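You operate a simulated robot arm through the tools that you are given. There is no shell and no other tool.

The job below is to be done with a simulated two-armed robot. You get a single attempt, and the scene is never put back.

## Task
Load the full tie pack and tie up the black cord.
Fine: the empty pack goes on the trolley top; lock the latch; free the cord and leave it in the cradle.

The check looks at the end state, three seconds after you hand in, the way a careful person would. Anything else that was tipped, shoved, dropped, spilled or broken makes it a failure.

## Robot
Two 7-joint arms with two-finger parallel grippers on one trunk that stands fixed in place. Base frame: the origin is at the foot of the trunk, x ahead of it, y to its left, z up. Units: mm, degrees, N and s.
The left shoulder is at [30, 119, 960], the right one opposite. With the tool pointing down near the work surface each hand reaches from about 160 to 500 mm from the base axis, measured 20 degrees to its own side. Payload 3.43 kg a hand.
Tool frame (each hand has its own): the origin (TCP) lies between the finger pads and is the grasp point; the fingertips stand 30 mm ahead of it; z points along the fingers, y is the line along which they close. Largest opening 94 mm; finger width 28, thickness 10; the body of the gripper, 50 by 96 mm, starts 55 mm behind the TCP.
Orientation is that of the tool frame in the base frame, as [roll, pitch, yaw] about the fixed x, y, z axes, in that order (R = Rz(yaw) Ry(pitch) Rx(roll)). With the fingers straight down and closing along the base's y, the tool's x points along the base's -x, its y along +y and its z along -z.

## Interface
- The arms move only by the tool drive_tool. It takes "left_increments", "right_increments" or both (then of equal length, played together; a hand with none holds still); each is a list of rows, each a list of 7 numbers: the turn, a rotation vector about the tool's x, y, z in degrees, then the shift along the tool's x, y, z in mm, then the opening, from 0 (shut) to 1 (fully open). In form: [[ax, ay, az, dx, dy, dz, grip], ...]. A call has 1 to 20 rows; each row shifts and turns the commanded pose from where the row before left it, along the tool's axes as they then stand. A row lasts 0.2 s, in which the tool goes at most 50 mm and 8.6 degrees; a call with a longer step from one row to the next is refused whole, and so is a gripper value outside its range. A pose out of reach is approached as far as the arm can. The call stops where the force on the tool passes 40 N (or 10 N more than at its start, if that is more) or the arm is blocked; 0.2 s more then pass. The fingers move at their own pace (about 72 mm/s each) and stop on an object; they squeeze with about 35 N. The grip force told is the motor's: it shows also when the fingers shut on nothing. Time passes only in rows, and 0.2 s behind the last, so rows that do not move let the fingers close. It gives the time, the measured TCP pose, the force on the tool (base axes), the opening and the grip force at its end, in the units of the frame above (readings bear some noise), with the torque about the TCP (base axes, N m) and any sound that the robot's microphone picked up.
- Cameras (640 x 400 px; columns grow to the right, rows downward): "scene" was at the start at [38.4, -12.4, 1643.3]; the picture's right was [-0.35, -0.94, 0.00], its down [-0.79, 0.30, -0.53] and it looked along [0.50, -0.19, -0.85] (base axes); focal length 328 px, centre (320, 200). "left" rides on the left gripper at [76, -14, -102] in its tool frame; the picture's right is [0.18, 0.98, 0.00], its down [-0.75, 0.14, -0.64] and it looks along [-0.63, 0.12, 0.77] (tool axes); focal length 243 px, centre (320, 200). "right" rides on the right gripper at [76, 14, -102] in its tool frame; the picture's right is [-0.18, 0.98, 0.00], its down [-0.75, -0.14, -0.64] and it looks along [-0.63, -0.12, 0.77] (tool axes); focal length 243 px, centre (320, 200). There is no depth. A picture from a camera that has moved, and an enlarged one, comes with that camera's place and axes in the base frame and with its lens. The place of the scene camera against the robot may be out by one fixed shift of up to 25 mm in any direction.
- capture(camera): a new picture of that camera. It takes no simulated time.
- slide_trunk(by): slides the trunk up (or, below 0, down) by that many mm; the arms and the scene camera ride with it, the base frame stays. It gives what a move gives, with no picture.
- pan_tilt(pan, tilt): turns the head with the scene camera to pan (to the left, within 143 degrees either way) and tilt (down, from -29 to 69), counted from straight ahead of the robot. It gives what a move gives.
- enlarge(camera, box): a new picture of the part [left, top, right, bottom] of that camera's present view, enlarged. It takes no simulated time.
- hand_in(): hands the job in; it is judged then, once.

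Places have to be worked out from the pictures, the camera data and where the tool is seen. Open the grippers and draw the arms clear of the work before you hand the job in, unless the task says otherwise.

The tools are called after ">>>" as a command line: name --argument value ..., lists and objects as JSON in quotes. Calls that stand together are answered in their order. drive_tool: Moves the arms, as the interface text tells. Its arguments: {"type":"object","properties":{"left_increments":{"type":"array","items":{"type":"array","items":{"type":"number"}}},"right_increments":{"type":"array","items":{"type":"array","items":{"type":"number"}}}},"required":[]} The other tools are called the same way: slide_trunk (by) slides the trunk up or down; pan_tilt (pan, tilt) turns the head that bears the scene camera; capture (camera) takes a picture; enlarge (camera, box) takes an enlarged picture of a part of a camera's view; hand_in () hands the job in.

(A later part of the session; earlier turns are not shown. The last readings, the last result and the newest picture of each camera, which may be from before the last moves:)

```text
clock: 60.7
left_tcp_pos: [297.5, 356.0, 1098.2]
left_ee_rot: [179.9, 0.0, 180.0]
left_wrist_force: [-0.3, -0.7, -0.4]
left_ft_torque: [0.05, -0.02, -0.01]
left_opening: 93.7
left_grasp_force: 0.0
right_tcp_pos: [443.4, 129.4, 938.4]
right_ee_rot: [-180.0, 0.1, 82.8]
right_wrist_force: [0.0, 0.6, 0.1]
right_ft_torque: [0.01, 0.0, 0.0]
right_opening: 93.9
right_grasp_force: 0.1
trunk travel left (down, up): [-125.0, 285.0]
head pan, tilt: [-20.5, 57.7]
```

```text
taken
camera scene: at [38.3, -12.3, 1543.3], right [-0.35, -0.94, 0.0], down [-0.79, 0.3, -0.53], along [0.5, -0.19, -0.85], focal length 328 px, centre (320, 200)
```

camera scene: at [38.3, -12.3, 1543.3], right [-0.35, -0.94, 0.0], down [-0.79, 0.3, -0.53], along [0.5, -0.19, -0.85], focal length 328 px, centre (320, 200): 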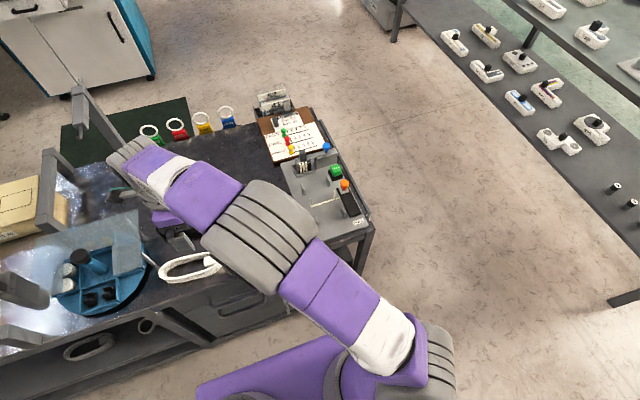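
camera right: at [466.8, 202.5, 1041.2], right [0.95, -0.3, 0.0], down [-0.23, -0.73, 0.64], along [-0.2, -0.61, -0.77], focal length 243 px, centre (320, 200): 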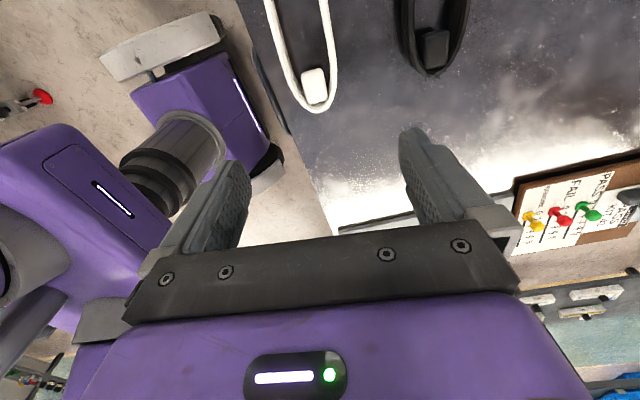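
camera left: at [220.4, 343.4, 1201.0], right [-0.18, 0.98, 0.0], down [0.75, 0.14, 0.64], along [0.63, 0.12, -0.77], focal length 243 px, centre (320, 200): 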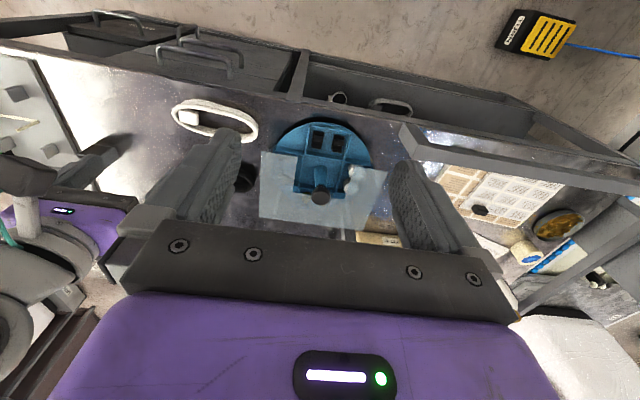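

The turn worked (yaw 82.8). I move to above the planned grip point on the cord at a safe height and look.

>>> drive_tool --right_increments '[[0, 0, 0, 9.1, 31.8, 14.5, 1], [0, 0, 0, 9.1, 31.8, 14.5, 1], [0, 0, 0, 9.1, 31.8, 14.5, 1], [0, 0, 0, 9.1, 31.8, 14.5, 1], [0, 0, 0, 0, 0, 0, 1]]'

>>> capture --camera "right"

>>> capture --camera "scene"

>>> capture --camera "left"

```text
clock: 61.9
left_tcp_pos: [296.4, 355.9, 1097.0]
left_ee_rot: [179.9, -0.1, 180.0]
left_wrist_force: [0.2, 0.4, -0.5]
left_ft_torque: [0.04, -0.01, 0.03]
left_opening: 93.7
left_grasp_force: 0.1
right_tcp_pos: [559.7, 146.2, 877.1]
right_ee_rot: [-179.8, 0.0, 83.0]
right_wrist_force: [0.4, 0.2, 0.6]
right_ft_torque: [-0.01, 0.03, 0.0]
right_opening: 94.0
right_grasp_force: 0.1
right hand out of reach, approached as far as the arm can: row 4
trunk travel left (down, up): [-125.0, 285.0]
head pan, tilt: [-20.5, 57.7]
```

```text
taken
camera right: at [583.1, 218.6, 980.2], right [0.95, -0.3, 0.0], down [-0.23, -0.73, 0.64], along [-0.2, -0.61, -0.77], focal length 243 px, centre (320, 200)
```

right: 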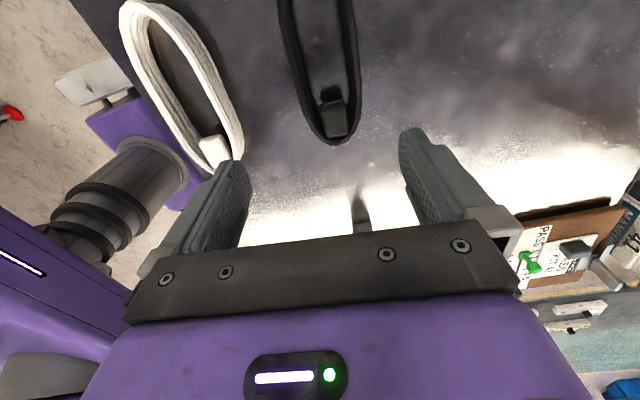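

```text
taken
camera scene: at [39.0, -12.3, 1543.3], right [-0.35, -0.94, 0.0], down [-0.79, 0.3, -0.53], along [0.5, -0.19, -0.85], focal length 328 px, centre (320, 200)
```

scene: 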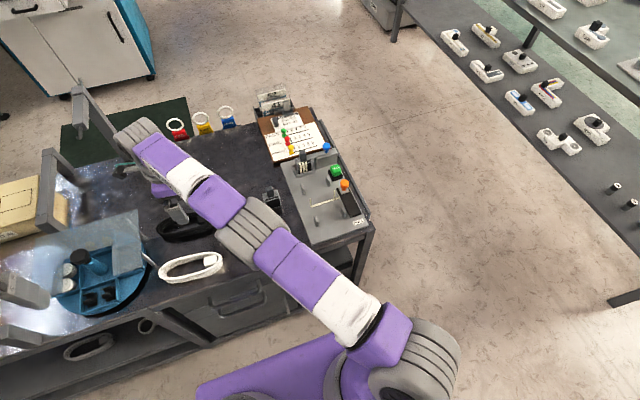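

```text
taken
camera left: at [221.0, 342.6, 1201.3], right [-0.18, 0.98, 0.0], down [0.75, 0.14, 0.64], along [0.63, 0.12, -0.77], focal length 243 px, centre (320, 200)
```

left: 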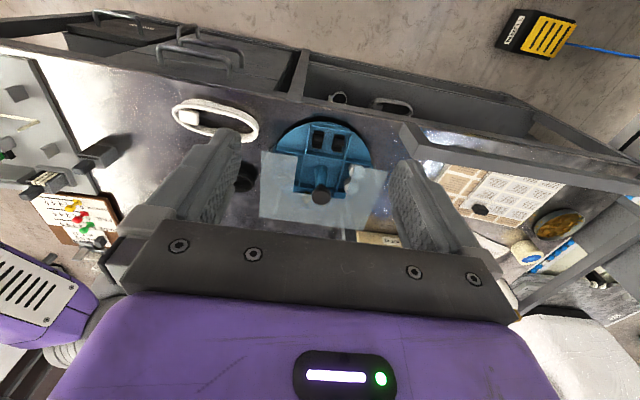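

The right arm hits its reach limit here (x≈560), so the left arm is the better one for the cord. I back the right arm out (up and inward), then park it on its own side.

>>> drive_tool --right_increments '[[0, 0, 0, -11.4, -17.2, -39, 1], [0, 0, 0, -11.4, -17.2, -39, 1], [0, 0, 0, -11.4, -17.2, -39, 1], [0, 0, 0, -11.4, -17.2, -39, 1], [0, 0, 0, -15, -30, -20, 1], [0, 0, 0, -15, -30, -20, 1]]'

```text
clock: 63.3
left_tcp_pos: [295.1, 355.8, 1098.9]
left_ee_rot: [-179.9, 0.0, -180.0]
left_wrist_force: [0.4, -0.3, 0.6]
left_ft_torque: [-0.03, -0.03, 0.0]
left_opening: 94.2
left_grasp_force: 0.0
right_tcp_pos: [421.9, 86.2, 1076.1]
right_ee_rot: [180.0, 0.0, 83.1]
right_wrist_force: [0.9, -0.4, 0.5]
right_ft_torque: [0.01, -0.03, -0.01]
right_opening: 93.8
right_grasp_force: 0.1
trunk travel left (down, up): [-125.0, 285.0]
head pan, tilt: [-20.5, 57.7]
```

The right arm is free again. I turn it back and park it on the right side, close to where it began.

>>> drive_tool --right_increments '[[0, 0, -8.1, -40, -0.7, -2, 1], [0, 0, -8.1, -39.5, -6.3, -2, 1], [0, 0, -8.1, -38.3, -11.7, -2, 1], [0, 0, -8.1, -36.3, -16.9, -2, 1], [0, 0, -8.1, -33.5, -21.8, -2, 1], [0, 0, -8.1, -29.7, -26.8, -2, 1], [0, 0, -8.1, -25.7, -30.6, -2, 1], [0, 0, -8.1, -21.2, -33.9, -2, 1], [0, 0, -8.1, -16.3, -36.5, -2, 1], [0, 0, -8.1, -11, -38.5, -2, 1], [0, 0, -8.0, -5.6, -39.6, -2, 1], [0, 0, -8.0, 0, -40, -2, 1]]'

>>> capture --camera "scene"

>>> capture --camera "right"

```text
clock: 65.9
left_tcp_pos: [297.1, 356.4, 1098.8]
left_ee_rot: [-180.0, 0.0, 180.0]
left_wrist_force: [-0.4, -0.3, 0.2]
left_ft_torque: [-0.01, 0.01, 0.03]
left_opening: 93.9
left_grasp_force: 0.0
right_tcp_pos: [355.7, -393.3, 1096.8]
right_ee_rot: [179.9, 0.0, -179.9]
right_wrist_force: [0.1, -0.3, -0.4]
right_ft_torque: [0.02, 0.01, 0.01]
right_opening: 94.3
right_grasp_force: 0.1
trunk travel left (down, up): [-125.0, 285.0]
head pan, tilt: [-20.5, 57.7]
```

```text
taken
camera scene: at [38.4, -12.9, 1543.2], right [-0.35, -0.94, 0.0], down [-0.79, 0.3, -0.53], along [0.5, -0.19, -0.85], focal length 328 px, centre (320, 200)
```

scene: 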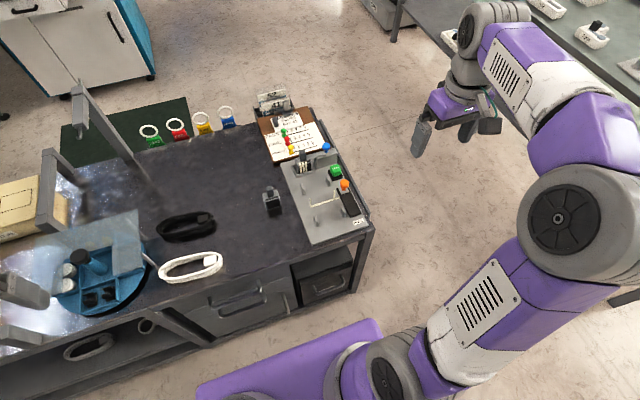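

```text
taken
camera right: at [279.0, -379.1, 1199.5], right [0.18, 0.98, 0.0], down [0.75, -0.14, 0.64], along [0.63, -0.12, -0.77], focal length 243 px, centre (320, 200)
```

right: 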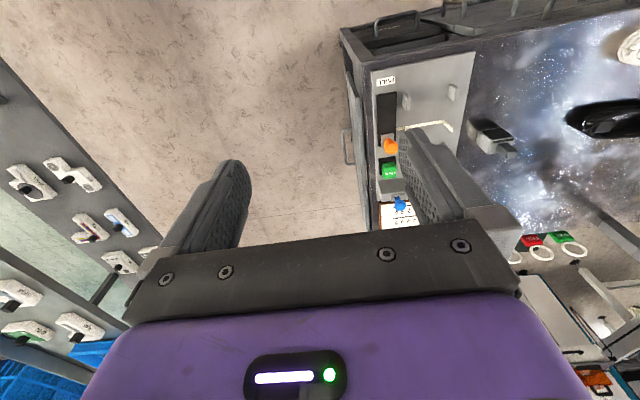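

Now the scene camera has a clear view. I enlarge the cord and the cradle with the tie.

>>> enlarge --camera "scene" --box '[140, 195, 240, 295]'

>>> enlarge --camera "scene" --box '[275, 140, 375, 250]'

```text
4.00 times, centred on (190, 245) of scene
camera zoom: at [38.4, -12.9, 1543.2], right [-0.35, -0.94, 0.0], down [-0.79, 0.3, -0.53], along [0.5, -0.19, -0.85], focal length 1314 px, centre (840, 20)
```

zoom: 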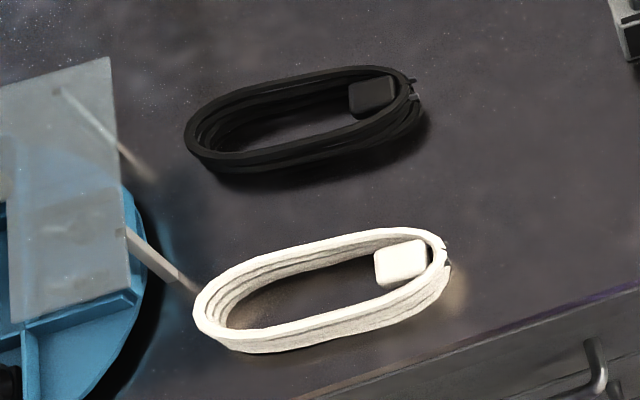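

```text
3.64 times, centred on (325, 195) of scene
camera zoom: at [38.4, -12.9, 1543.2], right [-0.35, -0.94, 0.0], down [-0.79, 0.3, -0.53], along [0.5, -0.19, -0.85], focal length 1195 px, centre (302, 218)
```

zoom: 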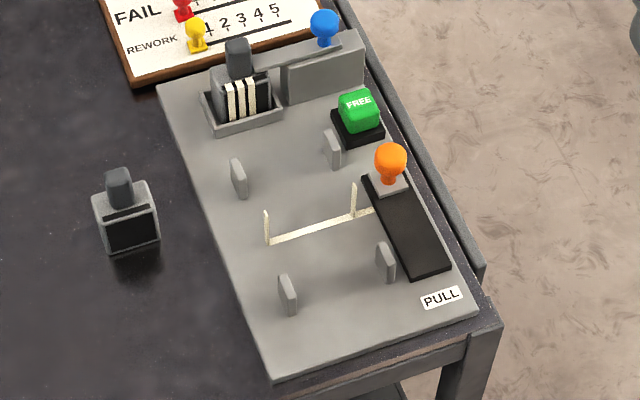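

The posts stand at x≈442 and 558, y≈-167 and -252; the tie is at x≈508, so there is more room on its near side. The left arm can pick the cord at about (570, 155) and place it gripping at x≈478, all well within its reach. I turn the left gripper +81° and bring it over the cord at height.

>>> drive_tool --left_increments '[[0, 0, -8.1, 0, 0, 0, 1], [0, 0, -8.1, 0, 0, 0, 1], [0, 0, -8.1, 0, 0, 0, 1], [0, 0, -8.1, 0, 0, 0, 1], [0, 0, -8.1, 0, 0, 0, 1], [0, 0, -8.1, 0, 0, 0, 1], [0, 0, -8.1, 0, 0, 0, 1], [0, 0, -8.1, 0, 0, 0, 1], [0, 0, -8.1, 0, 0, 0, 1], [0, 0, -8.1, 0, 0, 0, 1], [0, 0, 0, 17.3, -33.6, 22, 1], [0, 0, 0, 17.3, -33.6, 22, 1], [0, 0, 0, 17.3, -33.6, 22, 1], [0, 0, 0, 17.3, -33.6, 22, 1], [0, 0, 0, 17.3, -33.6, 22, 1], [0, 0, 0, 17.3, -33.6, 22, 1], [0, 0, 0, 17.3, -33.6, 22, 1], [0, 0, 0, 17.3, -33.6, 22, 1]]'

>>> capture --camera "left"

>>> capture --camera "scene"

```text
clock: 69.7
left_tcp_pos: [540.9, 176.0, 922.5]
left_ee_rot: [180.0, 0.0, -99.0]
left_wrist_force: [0.8, 0.4, -0.4]
left_ft_torque: [0.03, 0.02, -0.02]
left_opening: 94.3
left_grasp_force: 0.2
right_tcp_pos: [355.6, -391.7, 1096.4]
right_ee_rot: [179.9, -0.1, 180.0]
right_wrist_force: [-0.3, -0.8, 0.2]
right_ft_torque: [0.02, 0.01, 0.0]
right_opening: 93.9
right_grasp_force: 0.0
trunk travel left (down, up): [-125.0, 285.0]
head pan, tilt: [-20.5, 57.7]
```

```text
taken
camera left: at [544.1, 98.6, 1024.8], right [-1.0, -0.03, 0.0], down [-0.02, 0.77, 0.64], along [-0.02, 0.64, -0.77], focal length 243 px, centre (320, 200)
```

left: 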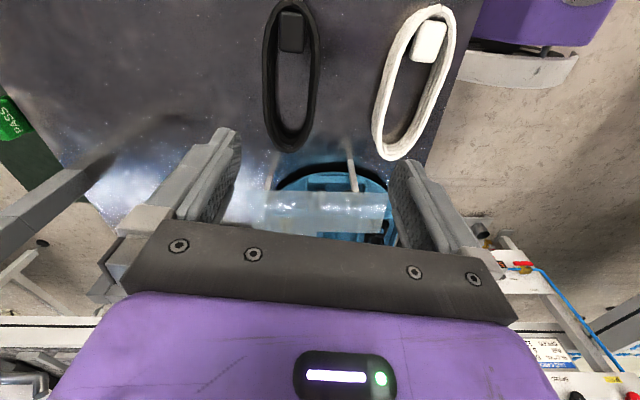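

```text
taken
camera scene: at [39.2, -12.8, 1543.2], right [-0.35, -0.94, 0.0], down [-0.79, 0.3, -0.53], along [0.5, -0.19, -0.85], focal length 328 px, centre (320, 200)
```

scene: 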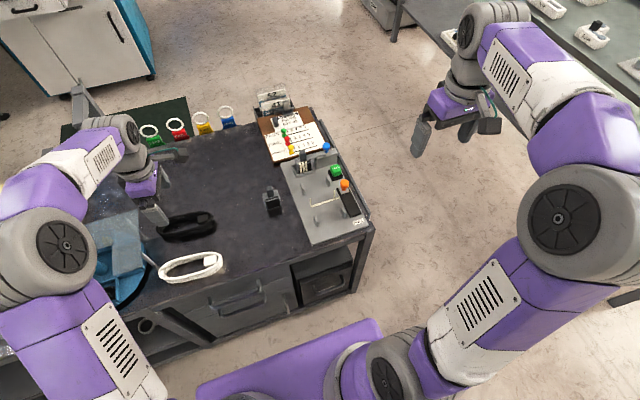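

The left camera shows the whole black cord. I enlarge it to measure its axis and width.

>>> enlarge --camera "left" --box '[220, 0, 360, 170]'

```text
2.35 times, centred on (290, 85) of left
camera zoom: at [544.1, 98.6, 1024.8], right [-1.0, -0.03, 0.0], down [-0.02, 0.77, 0.64], along [-0.02, 0.64, -0.77], focal length 571 px, centre (391, 471)
```

zoom: 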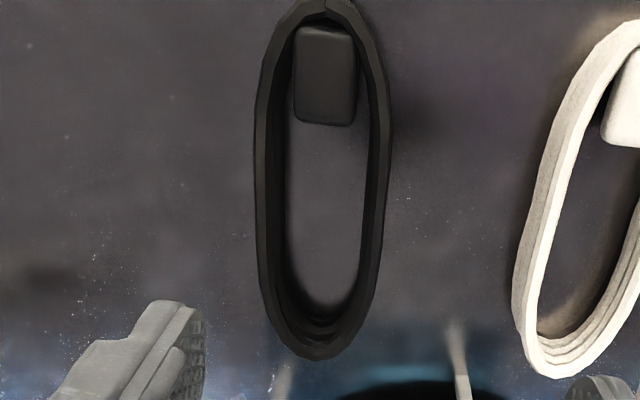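

The coil's centre is about (573, 178), width ≈62 mm, and its axis is about 5° off base y. I correct the yaw to 85°, move over the grip point (571, 158) and lower to z≈862.

>>> drive_tool --left_increments '[[0, 0, -4, 0, 0, 0, 1], [0, 0, 0, 7.7, -15.7, 30, 1], [0, 0, 0, 7.7, -15.7, 30, 1], [0, 0, 0, 0, 0, 0, 1]]'

>>> capture --camera "left"

```text
clock: 70.7
left_tcp_pos: [570.5, 159.7, 861.6]
left_ee_rot: [-179.9, 0.0, -95.0]
left_wrist_force: [-0.4, -0.3, 0.3]
left_ft_torque: [0.01, -0.02, 0.03]
left_opening: 94.1
left_grasp_force: 0.1
right_tcp_pos: [355.7, -392.0, 1097.5]
right_ee_rot: [-179.9, -0.1, 180.0]
right_wrist_force: [0.5, -0.2, -0.3]
right_ft_torque: [0.0, -0.02, 0.01]
right_opening: 94.1
right_grasp_force: 0.1
trunk travel left (down, up): [-125.0, 285.0]
head pan, tilt: [-20.5, 57.7]
```

```text
taken
camera left: at [578.9, 83.1, 964.1], right [-1.0, -0.1, 0.0], down [-0.08, 0.76, 0.64], along [-0.06, 0.64, -0.77], focal length 243 px, centre (320, 200)
```

left: 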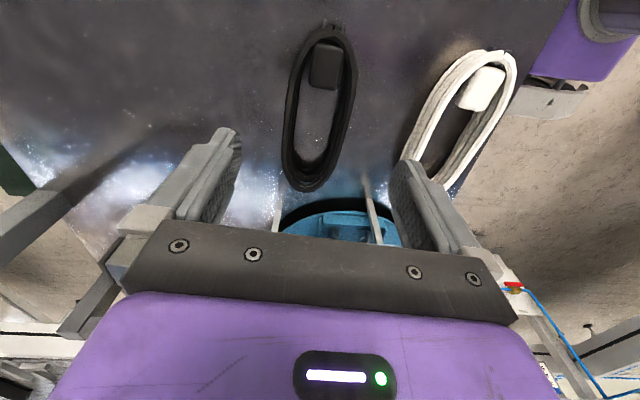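

The coil looks well aligned with the tool. I enlarge once more to check the centring before going down.

>>> enlarge --camera "left" --box '[250, 0, 410, 200]'

```text
2.00 times, centred on (330, 100) of left
camera zoom: at [578.9, 83.1, 964.1], right [-1.0, -0.1, 0.0], down [-0.08, 0.76, 0.64], along [-0.06, 0.64, -0.77], focal length 485 px, centre (300, 400)
```

zoom: 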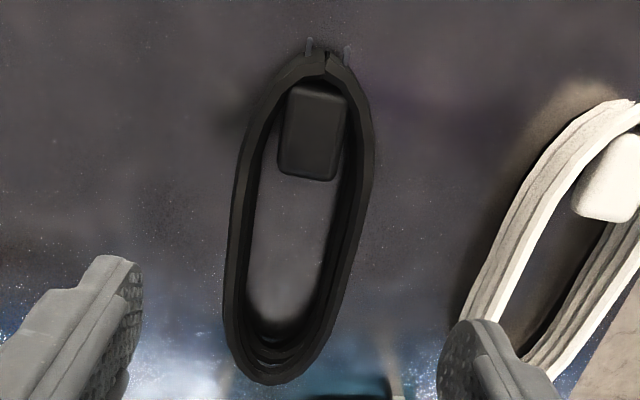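

The coil's axis coincides with the tool's within about a millimetre. I lower straight down to just above the trolley top, with the fingers outside the coil.

>>> drive_tool --left_increments '[[0, 0, 0, 0, 0, 46, 1], [0, 0, 0, 0, 0, 46, 1], [0, 0, 0, 0, 0, 0, 1]]'

>>> capture --camera "left"

>>> enlarge --camera "scene" --box '[100, 170, 260, 290]'

```text
clock: 71.5
left_tcp_pos: [570.9, 161.0, 772.9]
left_ee_rot: [-179.9, 0.1, -95.1]
left_wrist_force: [0.4, 0.1, -0.6]
left_ft_torque: [0.0, 0.02, -0.02]
left_opening: 93.8
left_grasp_force: 0.0
right_tcp_pos: [356.8, -392.9, 1098.8]
right_ee_rot: [180.0, 0.0, -180.0]
right_wrist_force: [0.1, 0.1, 0.2]
right_ft_torque: [0.02, 0.0, 0.0]
right_opening: 94.1
right_grasp_force: 0.1
trunk travel left (down, up): [-125.0, 285.0]
head pan, tilt: [-20.5, 57.7]
```

```text
taken
camera left: at [579.5, 84.1, 874.3], right [-1.0, -0.1, 0.0], down [-0.08, 0.76, 0.64], along [-0.06, 0.64, -0.77], focal length 243 px, centre (320, 200)
```

left: 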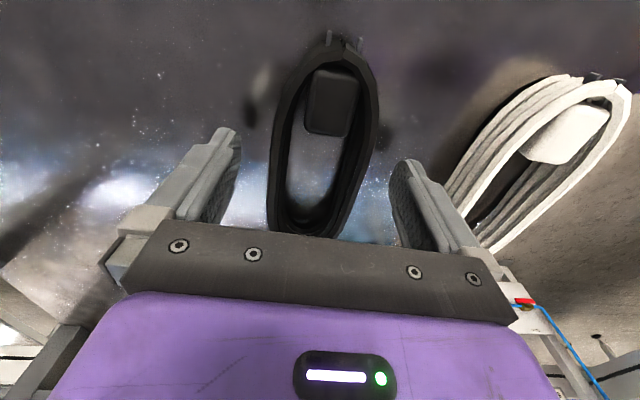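

```text
3.33 times, centred on (180, 230) of scene
camera zoom: at [38.2, -12.4, 1543.3], right [-0.35, -0.94, 0.0], down [-0.79, 0.3, -0.53], along [0.5, -0.19, -0.85], focal length 1095 px, centre (787, 100)
```

zoom: 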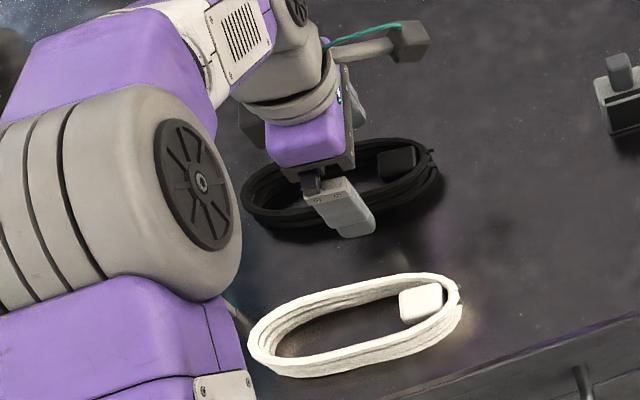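

The fingers straddle the coil evenly. I lower 18 mm more (tips about 5 mm above the top) and close.

>>> drive_tool --left_increments '[[0, 0, 0, 0, 0, 9, 1], [0, 0, 0, 0, 0, 9, 1], [0, 0, 0, 0, 0, 0, 1]]'

>>> enlarge --camera "left" --box '[160, 20, 480, 250]'

```text
clock: 72.3
left_tcp_pos: [570.3, 160.5, 751.9]
left_ee_rot: [-179.9, -0.1, -95.0]
left_wrist_force: [0.1, -0.2, -0.3]
left_ft_torque: [-0.03, 0.0, 0.0]
left_opening: 94.1
left_grasp_force: 0.1
right_tcp_pos: [356.8, -391.4, 1096.9]
right_ee_rot: [-180.0, 0.0, -180.0]
right_wrist_force: [-0.3, 0.0, 0.3]
right_ft_torque: [0.0, 0.02, 0.01]
right_opening: 94.1
right_grasp_force: 0.2
trunk travel left (down, up): [-125.0, 285.0]
head pan, tilt: [-20.5, 57.7]
```

```text
1.74 times, centred on (320, 135) of left
camera zoom: at [579.4, 83.3, 855.4], right [-1.0, -0.1, 0.0], down [-0.08, 0.76, 0.64], along [-0.06, 0.64, -0.77], focal length 422 px, centre (320, 313)
```

zoom: 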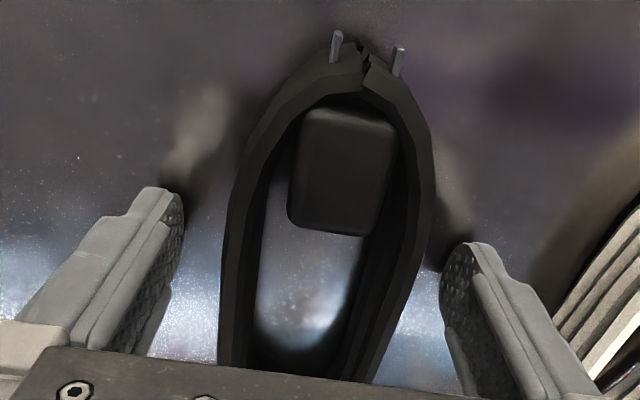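

The coil lies between the fingers with about 1.5 mm offset. I close to at most 56 mm so a soft coil would not be squashed.

>>> drive_tool --left_increments '[[0, 0, 0, 0, 0, 0, 0.6], [0, 0, 0, 0, 0, 0, 0.6], [0, 0, 0, 0, 0, 0, 0.6]]'

>>> enlarge --camera "left" --box '[160, 20, 480, 250]'

```text
clock: 73.1
left_tcp_pos: [571.5, 158.8, 752.9]
left_ee_rot: [-180.0, 0.0, -95.0]
left_wrist_force: [2.0, 0.6, 0.3]
left_ft_torque: [0.08, -0.03, -0.07]
left_opening: 61.9
left_grasp_force: 34.8
right_tcp_pos: [356.2, -392.3, 1095.9]
right_ee_rot: [-180.0, 0.0, 180.0]
right_wrist_force: [-0.5, -0.1, 0.4]
right_ft_torque: [0.02, -0.01, -0.02]
right_opening: 94.1
right_grasp_force: 0.1
trunk travel left (down, up): [-125.0, 285.0]
head pan, tilt: [-20.5, 57.7]
```

```text
1.74 times, centred on (320, 135) of left
camera zoom: at [579.5, 83.2, 855.6], right [-1.0, -0.1, 0.0], down [-0.08, 0.76, 0.64], along [-0.06, 0.64, -0.77], focal length 422 px, centre (320, 313)
```

zoom: 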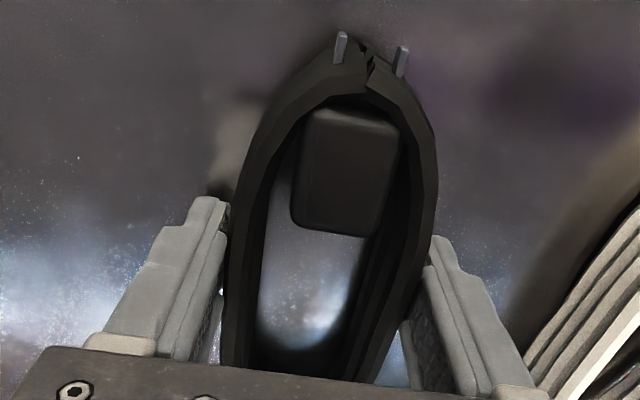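

The coil is held at 61.9 mm. I lift slowly and check whether it stays level.

>>> drive_tool --left_increments '[[0, 0, 0, 0, 0, -4, 0.6], [0, 0, 0, 0, 0, -6, 0.6], [0, 0, 0, 0, 0, -10, 0.6], [0, 0, 0, 0, 0, -20, 0.6]]'

>>> enlarge --camera "left" --box '[160, 20, 480, 250]'

>>> enlarge --camera "scene" --box '[100, 170, 260, 290]'

```text
clock: 74.1
left_tcp_pos: [571.7, 158.2, 793.9]
left_ee_rot: [180.0, 0.1, -95.0]
left_wrist_force: [0.4, -0.2, -2.2]
left_ft_torque: [0.0, -0.02, 0.01]
left_opening: 62.1
left_grasp_force: 35.0
right_tcp_pos: [355.5, -391.6, 1097.4]
right_ee_rot: [-180.0, 0.1, 180.0]
right_wrist_force: [-0.2, -0.2, 0.4]
right_ft_torque: [0.0, 0.02, 0.01]
right_opening: 93.8
right_grasp_force: 0.1
trunk travel left (down, up): [-125.0, 285.0]
head pan, tilt: [-20.5, 57.7]
```

```text
1.74 times, centred on (320, 135) of left
camera zoom: at [579.3, 82.1, 896.3], right [-1.0, -0.1, 0.0], down [-0.07, 0.76, 0.64], along [-0.06, 0.64, -0.77], focal length 422 px, centre (320, 313)
```

zoom: 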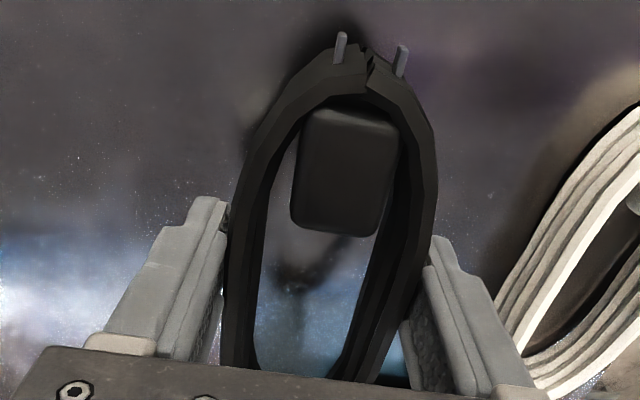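

```text
3.33 times, centred on (180, 230) of scene
camera zoom: at [38.2, -12.5, 1543.3], right [-0.35, -0.94, 0.0], down [-0.79, 0.3, -0.53], along [0.5, -0.19, -0.85], focal length 1095 px, centre (787, 100)
```

zoom: 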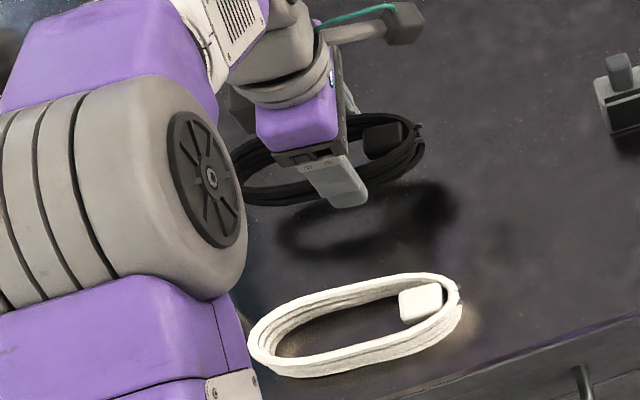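

The cord is held level. I lift higher, turn it by -85° so its long axis lies along x, and move the right arm a bit farther out of the way.

>>> drive_tool --left_increments '[[0, 0, 0, 0, 0, -35, 0.6], [0, 0, 0, 0, 0, -35, 0.6], [0, 0, 0, 0, 0, -35, 0.6], [0, 0, 8.5, 0, 0, 0, 0.6], [0, 0, 8.5, 0, 0, 0, 0.6], [0, 0, 8.5, 0, 0, 0, 0.6], [0, 0, 8.5, 0, 0, 0, 0.6], [0, 0, 8.5, 0, 0, 0, 0.6], [0, 0, 8.5, 0, 0, 0, 0.6], [0, 0, 8.5, 0, 0, 0, 0.6], [0, 0, 8.5, 0, 0, 0, 0.6], [0, 0, 8.5, 0, 0, 0, 0.6], [0, 0, 8.5, 0, 0, 0, 0.6], [0, 0, 0, 0, 0, 0, 0.6]]' --right_increments '[[0, 0, 0, 0, -15, 0, 1], [0, 0, 0, 0, -15, 0, 1], [0, 0, 0, 0, -15, 0, 1], [0, 0, 0, 0, -15, 0, 1], [0, 0, 0, 0, 0, 0, 1], [0, 0, 0, 0, 0, 0, 1], [0, 0, 0, 0, 0, 0, 1], [0, 0, 0, 0, 0, 0, 1], [0, 0, 0, 0, 0, 0, 1], [0, 0, 0, 0, 0, 0, 1], [0, 0, 0, 0, 0, 0, 1], [0, 0, 0, 0, 0, 0, 1], [0, 0, 0, 0, 0, 0, 1], [0, 0, 0, 0, 0, 0, 1]]'

>>> capture --camera "left"

>>> capture --camera "scene"

```text
clock: 77.1
left_tcp_pos: [571.2, 160.9, 898.2]
left_ee_rot: [180.0, 0.1, 179.9]
left_wrist_force: [0.4, -0.3, -1.8]
left_ft_torque: [0.02, 0.0, 0.02]
left_opening: 62.0
left_grasp_force: 35.4
right_tcp_pos: [356.9, -450.4, 1097.0]
right_ee_rot: [180.0, 0.0, 179.9]
right_wrist_force: [-0.1, 0.8, -0.9]
right_ft_torque: [-0.01, -0.01, -0.01]
right_opening: 93.7
right_grasp_force: 0.1
trunk travel left (down, up): [-125.0, 285.0]
head pan, tilt: [-20.5, 57.7]
```

```text
taken
camera left: at [494.9, 146.3, 1000.3], right [-0.18, 0.98, 0.0], down [0.75, 0.14, 0.64], along [0.63, 0.12, -0.77], focal length 243 px, centre (320, 200)
```

left: 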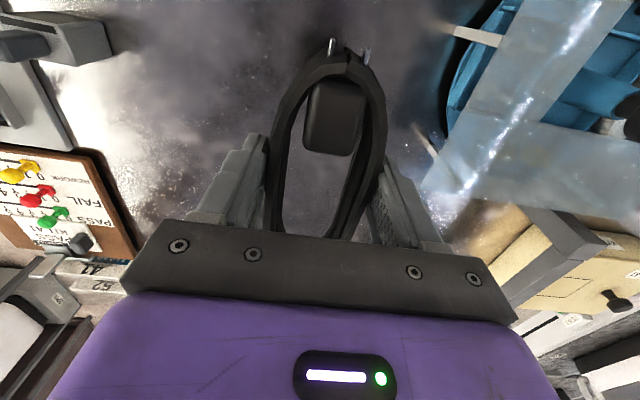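

```text
taken
camera scene: at [38.6, -12.3, 1543.3], right [-0.35, -0.94, 0.0], down [-0.79, 0.3, -0.53], along [0.5, -0.19, -0.85], focal length 328 px, centre (320, 200)
```

scene: 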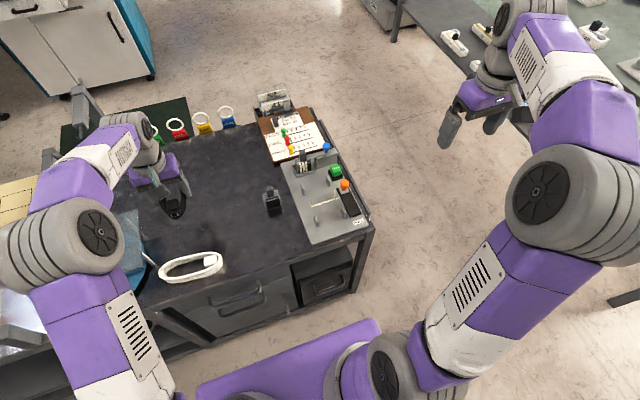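

The cord's long axis now lies along x, plug end toward the robot. I carry it over to above the cradle near (478, -210) and look.

>>> drive_tool --left_increments '[[0, 0, 0, 11.6, -46, 0, 0.6], [0, 0, 0, 11.6, -46, 0, 0.6], [0, 0, 0, 11.6, -46, 0, 0.6], [0, 0, 0, 11.6, -46, 0, 0.6], [0, 0, 0, 11.6, -46, 0, 0.6], [0, 0, 0, 11.6, -46, 0, 0.6], [0, 0, 0, 11.6, -46, 0, 0.6], [0, 0, 0, 11.6, -46, 0, 0.6], [0, 0, 0, 0, 0, 0, 0.6]]'

>>> capture --camera "left"

>>> capture --camera "scene"

>>> capture --camera "right"

```text
clock: 79.1
left_tcp_pos: [477.7, -208.8, 897.9]
left_ee_rot: [-180.0, 0.0, -179.9]
left_wrist_force: [-0.3, 0.0, -0.9]
left_ft_torque: [-0.02, 0.01, 0.03]
left_opening: 61.8
left_grasp_force: 34.3
right_tcp_pos: [356.7, -452.4, 1097.5]
right_ee_rot: [180.0, 0.0, -179.9]
right_wrist_force: [-0.4, -0.9, 0.1]
right_ft_torque: [-0.01, -0.01, 0.01]
right_opening: 93.9
right_grasp_force: 0.1
trunk travel left (down, up): [-125.0, 285.0]
head pan, tilt: [-20.5, 57.7]
```

```text
taken
camera left: at [402.0, -223.1, 1000.8], right [-0.18, 0.98, 0.0], down [0.75, 0.14, 0.64], along [0.63, 0.12, -0.77], focal length 243 px, centre (320, 200)
```

left: 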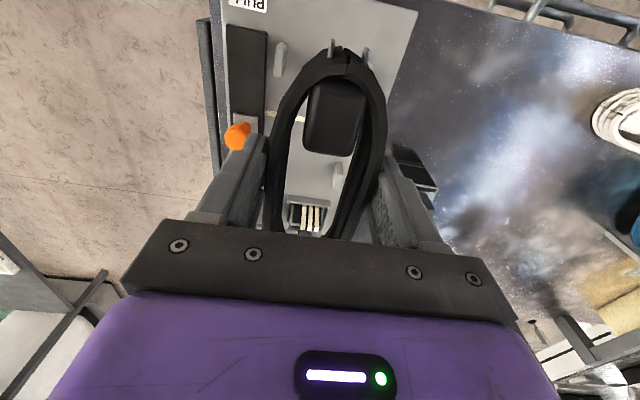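

```text
taken
camera scene: at [38.5, -12.0, 1543.3], right [-0.35, -0.94, 0.0], down [-0.79, 0.3, -0.53], along [0.5, -0.19, -0.85], focal length 328 px, centre (320, 200)
```

scene: 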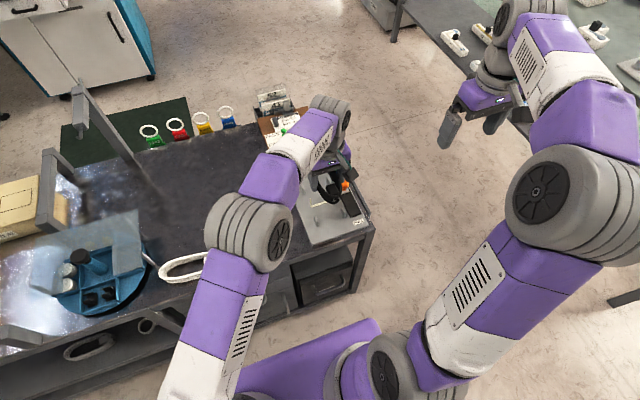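

```text
taken
camera right: at [279.5, -437.7, 1200.2], right [0.18, 0.98, 0.0], down [0.75, -0.14, 0.64], along [0.63, -0.12, -0.77], focal length 243 px, centre (320, 200)
```

right: 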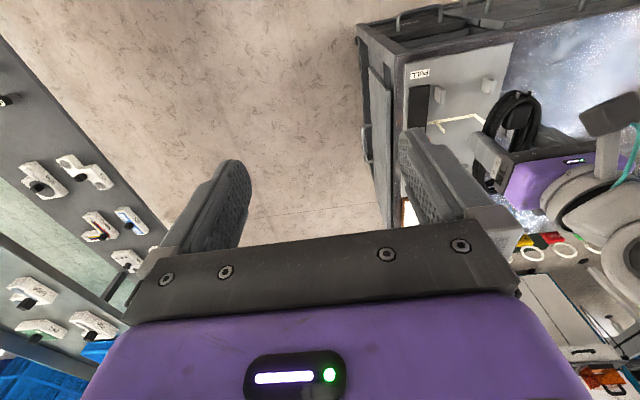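

The coil is above the cradle. I enlarge the left and right views to locate the tie uprights and the posts relative to the coil.

>>> enlarge --camera "left" --box '[200, 0, 440, 240]'

>>> enlarge --camera "right" --box '[390, 40, 570, 200]'

>>> enlarge --camera "scene" --box '[270, 140, 380, 260]'

```text
1.67 times, centred on (320, 120) of left
camera zoom: at [402.0, -223.1, 1000.8], right [-0.18, 0.98, 0.0], down [0.75, 0.14, 0.64], along [0.63, 0.12, -0.77], focal length 404 px, centre (320, 333)
```

zoom: 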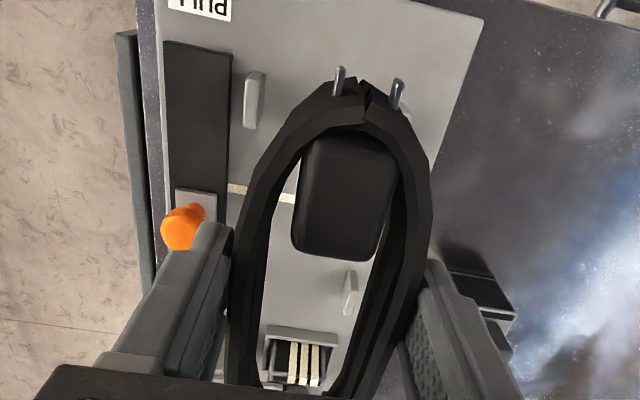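

```text
2.50 times, centred on (480, 120) of right
camera zoom: at [279.5, -437.7, 1200.2], right [0.18, 0.98, 0.0], down [0.75, -0.14, 0.64], along [0.63, -0.12, -0.77], focal length 606 px, centre (-80, 400)
```

zoom: 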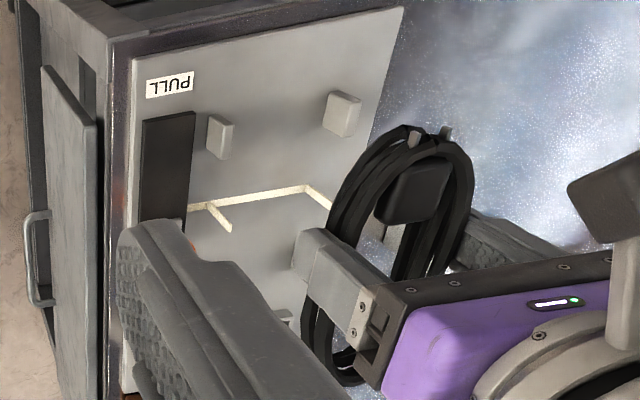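

```text
3.33 times, centred on (325, 200) of scene
camera zoom: at [38.5, -12.0, 1543.3], right [-0.35, -0.94, 0.0], down [-0.79, 0.3, -0.53], along [0.5, -0.19, -0.85], focal length 1095 px, centre (303, 200)
```

zoom: 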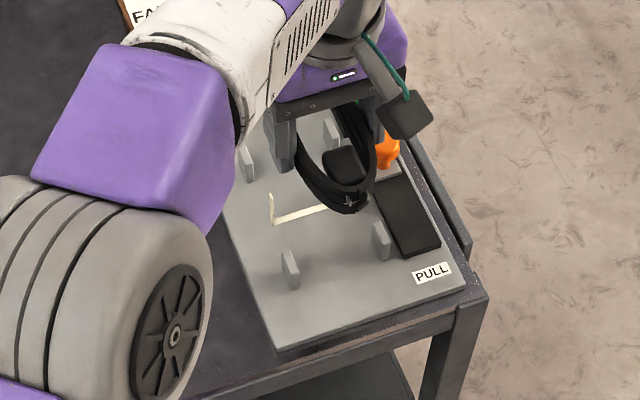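

The tie lies at x≈508 with uprights at y≈-247 and -174.5, and the posts are centred on y≈-210. I shift the coil to TCP (482, -210.5) and lower it to just above the uprights' tops.

>>> drive_tool --left_increments '[[0, 0, 0, -4, -2, 0, 0.6], [0, 0, 0, 0, 0, 40, 0.6], [0, 0, 0, 0, 0, 38, 0.6], [0, 0, 0, 0, 0, 0, 0.6]]'

>>> enlarge --camera "left" --box '[200, 0, 440, 240]'

>>> enlarge --camera "right" --box '[390, 40, 570, 200]'

>>> enlarge --camera "scene" --box '[280, 150, 380, 250]'

```text
clock: 80.1
left_tcp_pos: [480.7, -208.2, 817.1]
left_ee_rot: [-180.0, -0.1, 180.0]
left_wrist_force: [0.5, 0.3, -1.6]
left_ft_torque: [-0.03, 0.05, 0.02]
left_opening: 62.0
left_grasp_force: 34.9
right_tcp_pos: [354.8, -451.4, 1097.4]
right_ee_rot: [179.9, 0.0, 179.9]
right_wrist_force: [-0.4, -0.2, 0.1]
right_ft_torque: [0.01, 0.01, -0.03]
right_opening: 94.1
right_grasp_force: 0.0
trunk travel left (down, up): [-125.0, 285.0]
head pan, tilt: [-20.5, 57.7]
```

```text
1.67 times, centred on (320, 120) of left
camera zoom: at [405.4, -222.6, 920.4], right [-0.18, 0.98, 0.0], down [0.75, 0.14, 0.64], along [0.63, 0.12, -0.77], focal length 404 px, centre (320, 333)
```

zoom: 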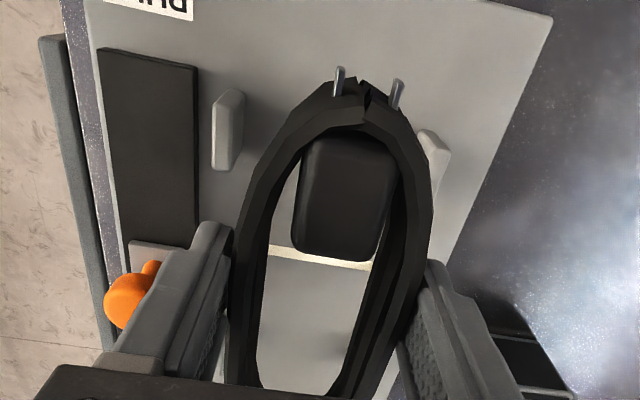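

```text
2.50 times, centred on (480, 120) of right
camera zoom: at [279.5, -437.9, 1200.1], right [0.18, 0.98, 0.0], down [0.75, -0.14, 0.64], along [0.63, -0.12, -0.77], focal length 606 px, centre (-80, 400)
```

zoom: 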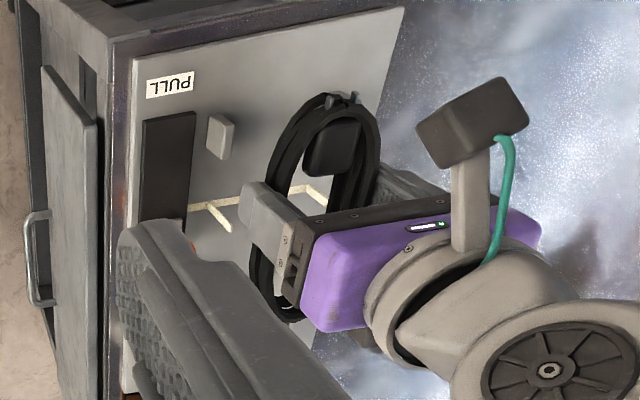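

```text
4.00 times, centred on (330, 200) of scene
camera zoom: at [38.4, -12.3, 1543.3], right [-0.35, -0.94, 0.0], down [-0.79, 0.3, -0.53], along [0.5, -0.19, -0.85], focal length 1314 px, centre (280, 200)
```

zoom: 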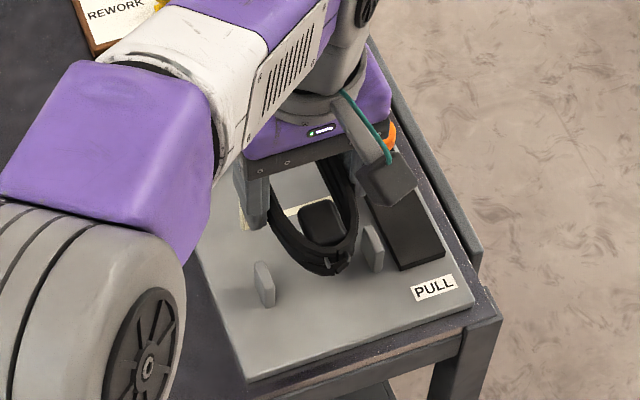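

Relative to the posts seen in the same picture, the coil is centred within about 1 mm. I lower it between the uprights in moderate steps.

>>> drive_tool --left_increments '[[0, 0, 0, 0, 0, 10, 0.6], [0, 0, 0, 0, 0, 10, 0.6], [0, 0, 0, 0, 0, 8, 0.6], [0, 0, 0, 0, 0, 0, 0.6]]'

>>> enlarge --camera "left" --box '[200, 0, 440, 240]'

>>> enlarge --camera "right" --box '[420, 60, 540, 180]'

```text
clock: 81.1
left_tcp_pos: [481.5, -210.6, 790.7]
left_ee_rot: [-180.0, 0.0, -180.0]
left_wrist_force: [0.8, 0.6, -0.7]
left_ft_torque: [-0.03, 0.05, 0.01]
left_opening: 61.9
left_grasp_force: 34.9
right_tcp_pos: [357.0, -452.2, 1097.6]
right_ee_rot: [179.9, 0.0, 180.0]
right_wrist_force: [0.0, 0.4, 0.4]
right_ft_torque: [-0.01, -0.01, 0.0]
right_opening: 93.9
right_grasp_force: 0.0
trunk travel left (down, up): [-125.0, 285.0]
head pan, tilt: [-20.5, 57.7]
```

```text
1.67 times, centred on (320, 120) of left
camera zoom: at [405.6, -224.0, 893.9], right [-0.18, 0.98, 0.0], down [0.75, 0.14, 0.64], along [0.63, 0.12, -0.77], focal length 404 px, centre (320, 333)
```

zoom: 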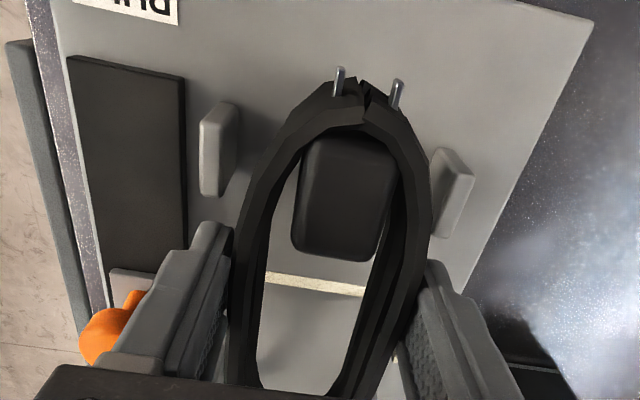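

```text
3.33 times, centred on (480, 120) of right
camera zoom: at [279.6, -438.0, 1200.1], right [0.18, 0.98, 0.0], down [0.75, -0.14, 0.64], along [0.63, -0.12, -0.77], focal length 809 px, centre (-213, 467)
```

zoom: 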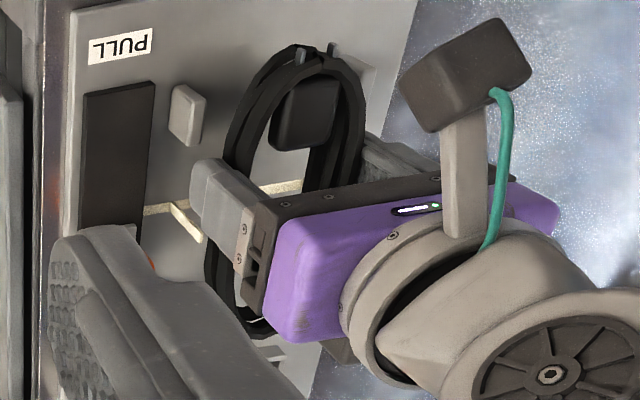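

No contact and well centred. I go on down to just above the plate.

>>> drive_tool --left_increments '[[0, 0, 0, 0, 0, 8, 0.6], [0, 0, 0, 0, 0, 8, 0.6], [0, 0, 0, 0, 0, 6, 0.6], [0, 0, 0, 0, 0, 0, 0.6]]'

>>> enlarge --camera "left" --box '[200, 0, 440, 240]'

>>> enlarge --camera "right" --box '[420, 60, 540, 180]'

```text
clock: 82.1
left_tcp_pos: [480.2, -208.8, 769.0]
left_ee_rot: [-179.9, 0.0, 180.0]
left_wrist_force: [-0.6, -0.5, -2.6]
left_ft_torque: [-0.02, 0.05, -0.01]
left_opening: 61.9
left_grasp_force: 35.2
right_tcp_pos: [356.6, -451.6, 1096.9]
right_ee_rot: [180.0, 0.0, -180.0]
right_wrist_force: [-0.5, -1.2, -0.3]
right_ft_torque: [0.0, 0.0, 0.02]
right_opening: 94.0
right_grasp_force: 0.1
trunk travel left (down, up): [-125.0, 285.0]
head pan, tilt: [-20.5, 57.7]
```

```text
1.67 times, centred on (320, 120) of left
camera zoom: at [405.7, -223.9, 872.3], right [-0.18, 0.98, 0.0], down [0.75, 0.14, 0.64], along [0.63, 0.12, -0.77], focal length 404 px, centre (320, 333)
```

zoom: 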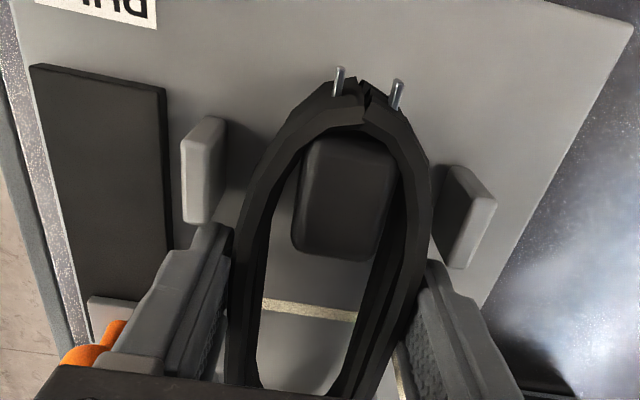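

```text
3.33 times, centred on (480, 120) of right
camera zoom: at [279.5, -438.0, 1200.1], right [0.18, 0.98, 0.0], down [0.75, -0.14, 0.64], along [0.63, -0.12, -0.77], focal length 809 px, centre (-213, 467)
```

zoom: 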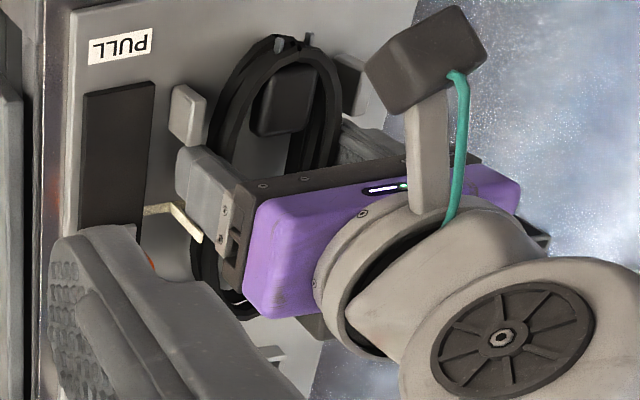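

Nearly down. I continue in 2 mm steps until the plate carries the cord.

>>> drive_tool --left_increments '[[0, 0, 0, 0, 0, 2, 0.6], [0, 0, 0, 0, 0, 2, 0.6], [0, 0, 0, 0, 0, 0, 0.6]]'

>>> drive_tool --left_increments '[[0, 0, 0, 0, 0, 1, 0.6], [0, 0, 0, 0, 0, 1, 0.6], [0, 0, 0, 0, 0, 0, 0.6]]'

```text
clock: 82.9
left_tcp_pos: [481.4, -209.2, 765.5]
left_ee_rot: [179.9, 0.1, 179.9]
left_wrist_force: [0.0, 0.1, -1.1]
left_ft_torque: [0.02, 0.05, -0.01]
left_opening: 62.1
left_grasp_force: 34.7
right_tcp_pos: [356.6, -451.4, 1096.5]
right_ee_rot: [-180.0, 0.0, -179.9]
right_wrist_force: [0.1, -0.1, -0.5]
right_ft_torque: [0.02, 0.03, 0.0]
right_opening: 94.0
right_grasp_force: 0.1
trunk travel left (down, up): [-125.0, 285.0]
head pan, tilt: [-20.5, 57.7]
```

```text
clock: 83.7
left_tcp_pos: [482.1, -209.4, 763.6]
left_ee_rot: [-179.9, 0.0, -179.9]
left_wrist_force: [-0.6, 0.1, -0.9]
left_ft_torque: [0.05, 0.05, -0.01]
left_opening: 62.1
left_grasp_force: 35.1
right_tcp_pos: [356.3, -451.7, 1096.7]
right_ee_rot: [180.0, 0.0, 180.0]
right_wrist_force: [1.3, 0.5, 0.2]
right_ft_torque: [0.05, 0.02, -0.03]
right_opening: 93.9
right_grasp_force: 0.1
trunk travel left (down, up): [-125.0, 285.0]
head pan, tilt: [-20.5, 57.7]
```

>>> drive_tool --left_increments '[[0, 0, 0, 0, 0, 1, 0.6], [0, 0, 0, 0, 0, 1, 0.6], [0, 0, 0, 0, 0, 0, 0.6]]'

>>> enlarge --camera "left" --box '[200, 0, 440, 240]'

```text
clock: 84.5
left_tcp_pos: [481.2, -210.2, 763.4]
left_ee_rot: [-179.8, 0.1, 180.0]
left_wrist_force: [-2.0, -0.8, 10.0]
left_ft_torque: [0.34, 0.2, 0.0]
left_opening: 62.1
left_grasp_force: 34.8
right_tcp_pos: [354.7, -452.2, 1099.1]
right_ee_rot: [-180.0, 0.0, -180.0]
right_wrist_force: [0.6, 0.4, -1.0]
right_ft_torque: [0.01, 0.0, -0.04]
right_opening: 94.0
right_grasp_force: 0.1
trunk travel left (down, up): [-125.0, 285.0]
head pan, tilt: [-20.5, 57.7]
```

```text
1.67 times, centred on (320, 120) of left
camera zoom: at [405.7, -224.6, 865.4], right [-0.18, 0.98, 0.0], down [0.75, 0.14, 0.64], along [0.63, 0.12, -0.77], focal length 404 px, centre (320, 333)
```

zoom: 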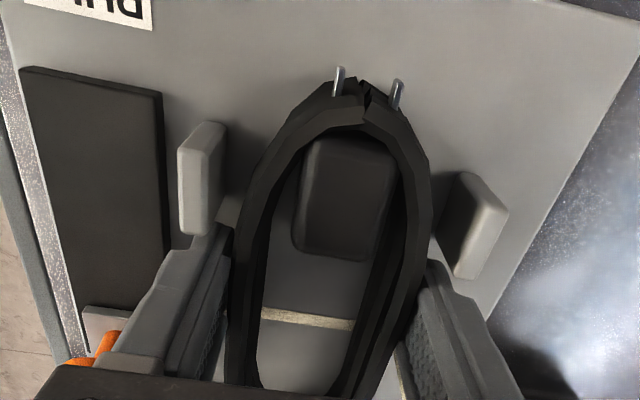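

The plate carries the cord now (10 N). I ease up 1 mm, open the fingers only to 75 mm so they clear the coil, and rise straight up.

>>> drive_tool --left_increments '[[0, 0, 0, 0, 0, -1, 0.6], [0, 0, 0, 0, 0, 0, 0.72], [0, 0, 0, 0, 0, 0, 0.8], [0, 0, 0, 0, 0, 0, 0.8], [0, 0, 0, 0, 0, -10, 0.8], [0, 0, 0, 0, 0, -20, 0.8], [0, 0, 0, 0, 0, -40, 0.8], [0, 0, 0, 0, 0, -40, 0.8]]'

>>> capture --camera "left"

>>> enlarge --camera "right" --box '[390, 40, 570, 200]'

```text
clock: 86.3
left_tcp_pos: [483.4, -207.2, 874.0]
left_ee_rot: [179.9, 0.0, 180.0]
left_wrist_force: [0.6, -0.5, 0.0]
left_ft_torque: [0.0, -0.05, 0.01]
left_opening: 75.1
left_grasp_force: 0.0
right_tcp_pos: [356.8, -452.5, 1097.2]
right_ee_rot: [-180.0, -0.1, -180.0]
right_wrist_force: [-0.2, 0.5, 0.2]
right_ft_torque: [-0.02, -0.01, -0.02]
right_opening: 93.9
right_grasp_force: 0.0
trunk travel left (down, up): [-125.0, 285.0]
head pan, tilt: [-20.5, 57.7]
```

```text
taken
camera left: at [407.6, -222.9, 977.8], right [-0.18, 0.98, 0.0], down [0.75, 0.14, 0.64], along [0.63, 0.12, -0.77], focal length 243 px, centre (320, 200)
```

left: 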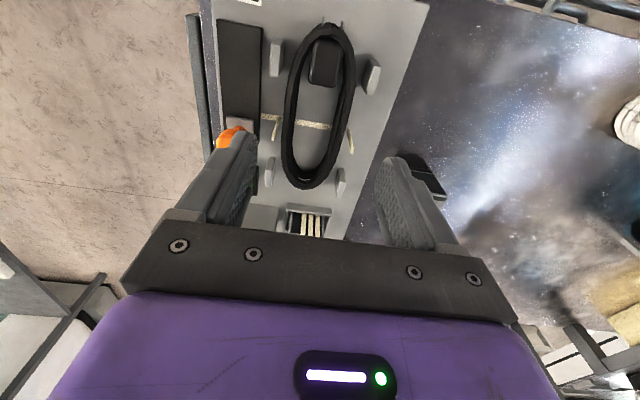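

```text
2.50 times, centred on (480, 120) of right
camera zoom: at [279.2, -437.9, 1200.2], right [0.18, 0.98, 0.0], down [0.75, -0.14, 0.64], along [0.63, -0.12, -0.77], focal length 606 px, centre (-80, 400)
```

zoom: 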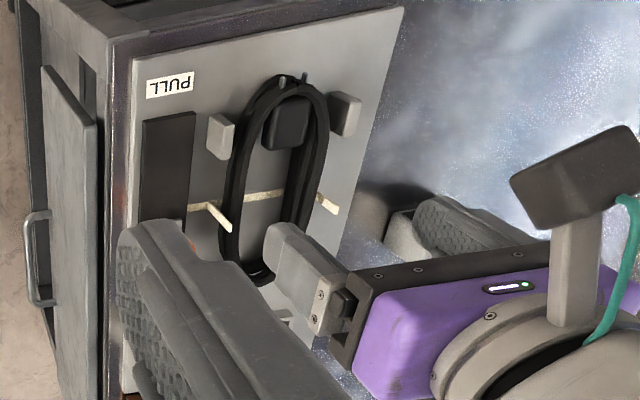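

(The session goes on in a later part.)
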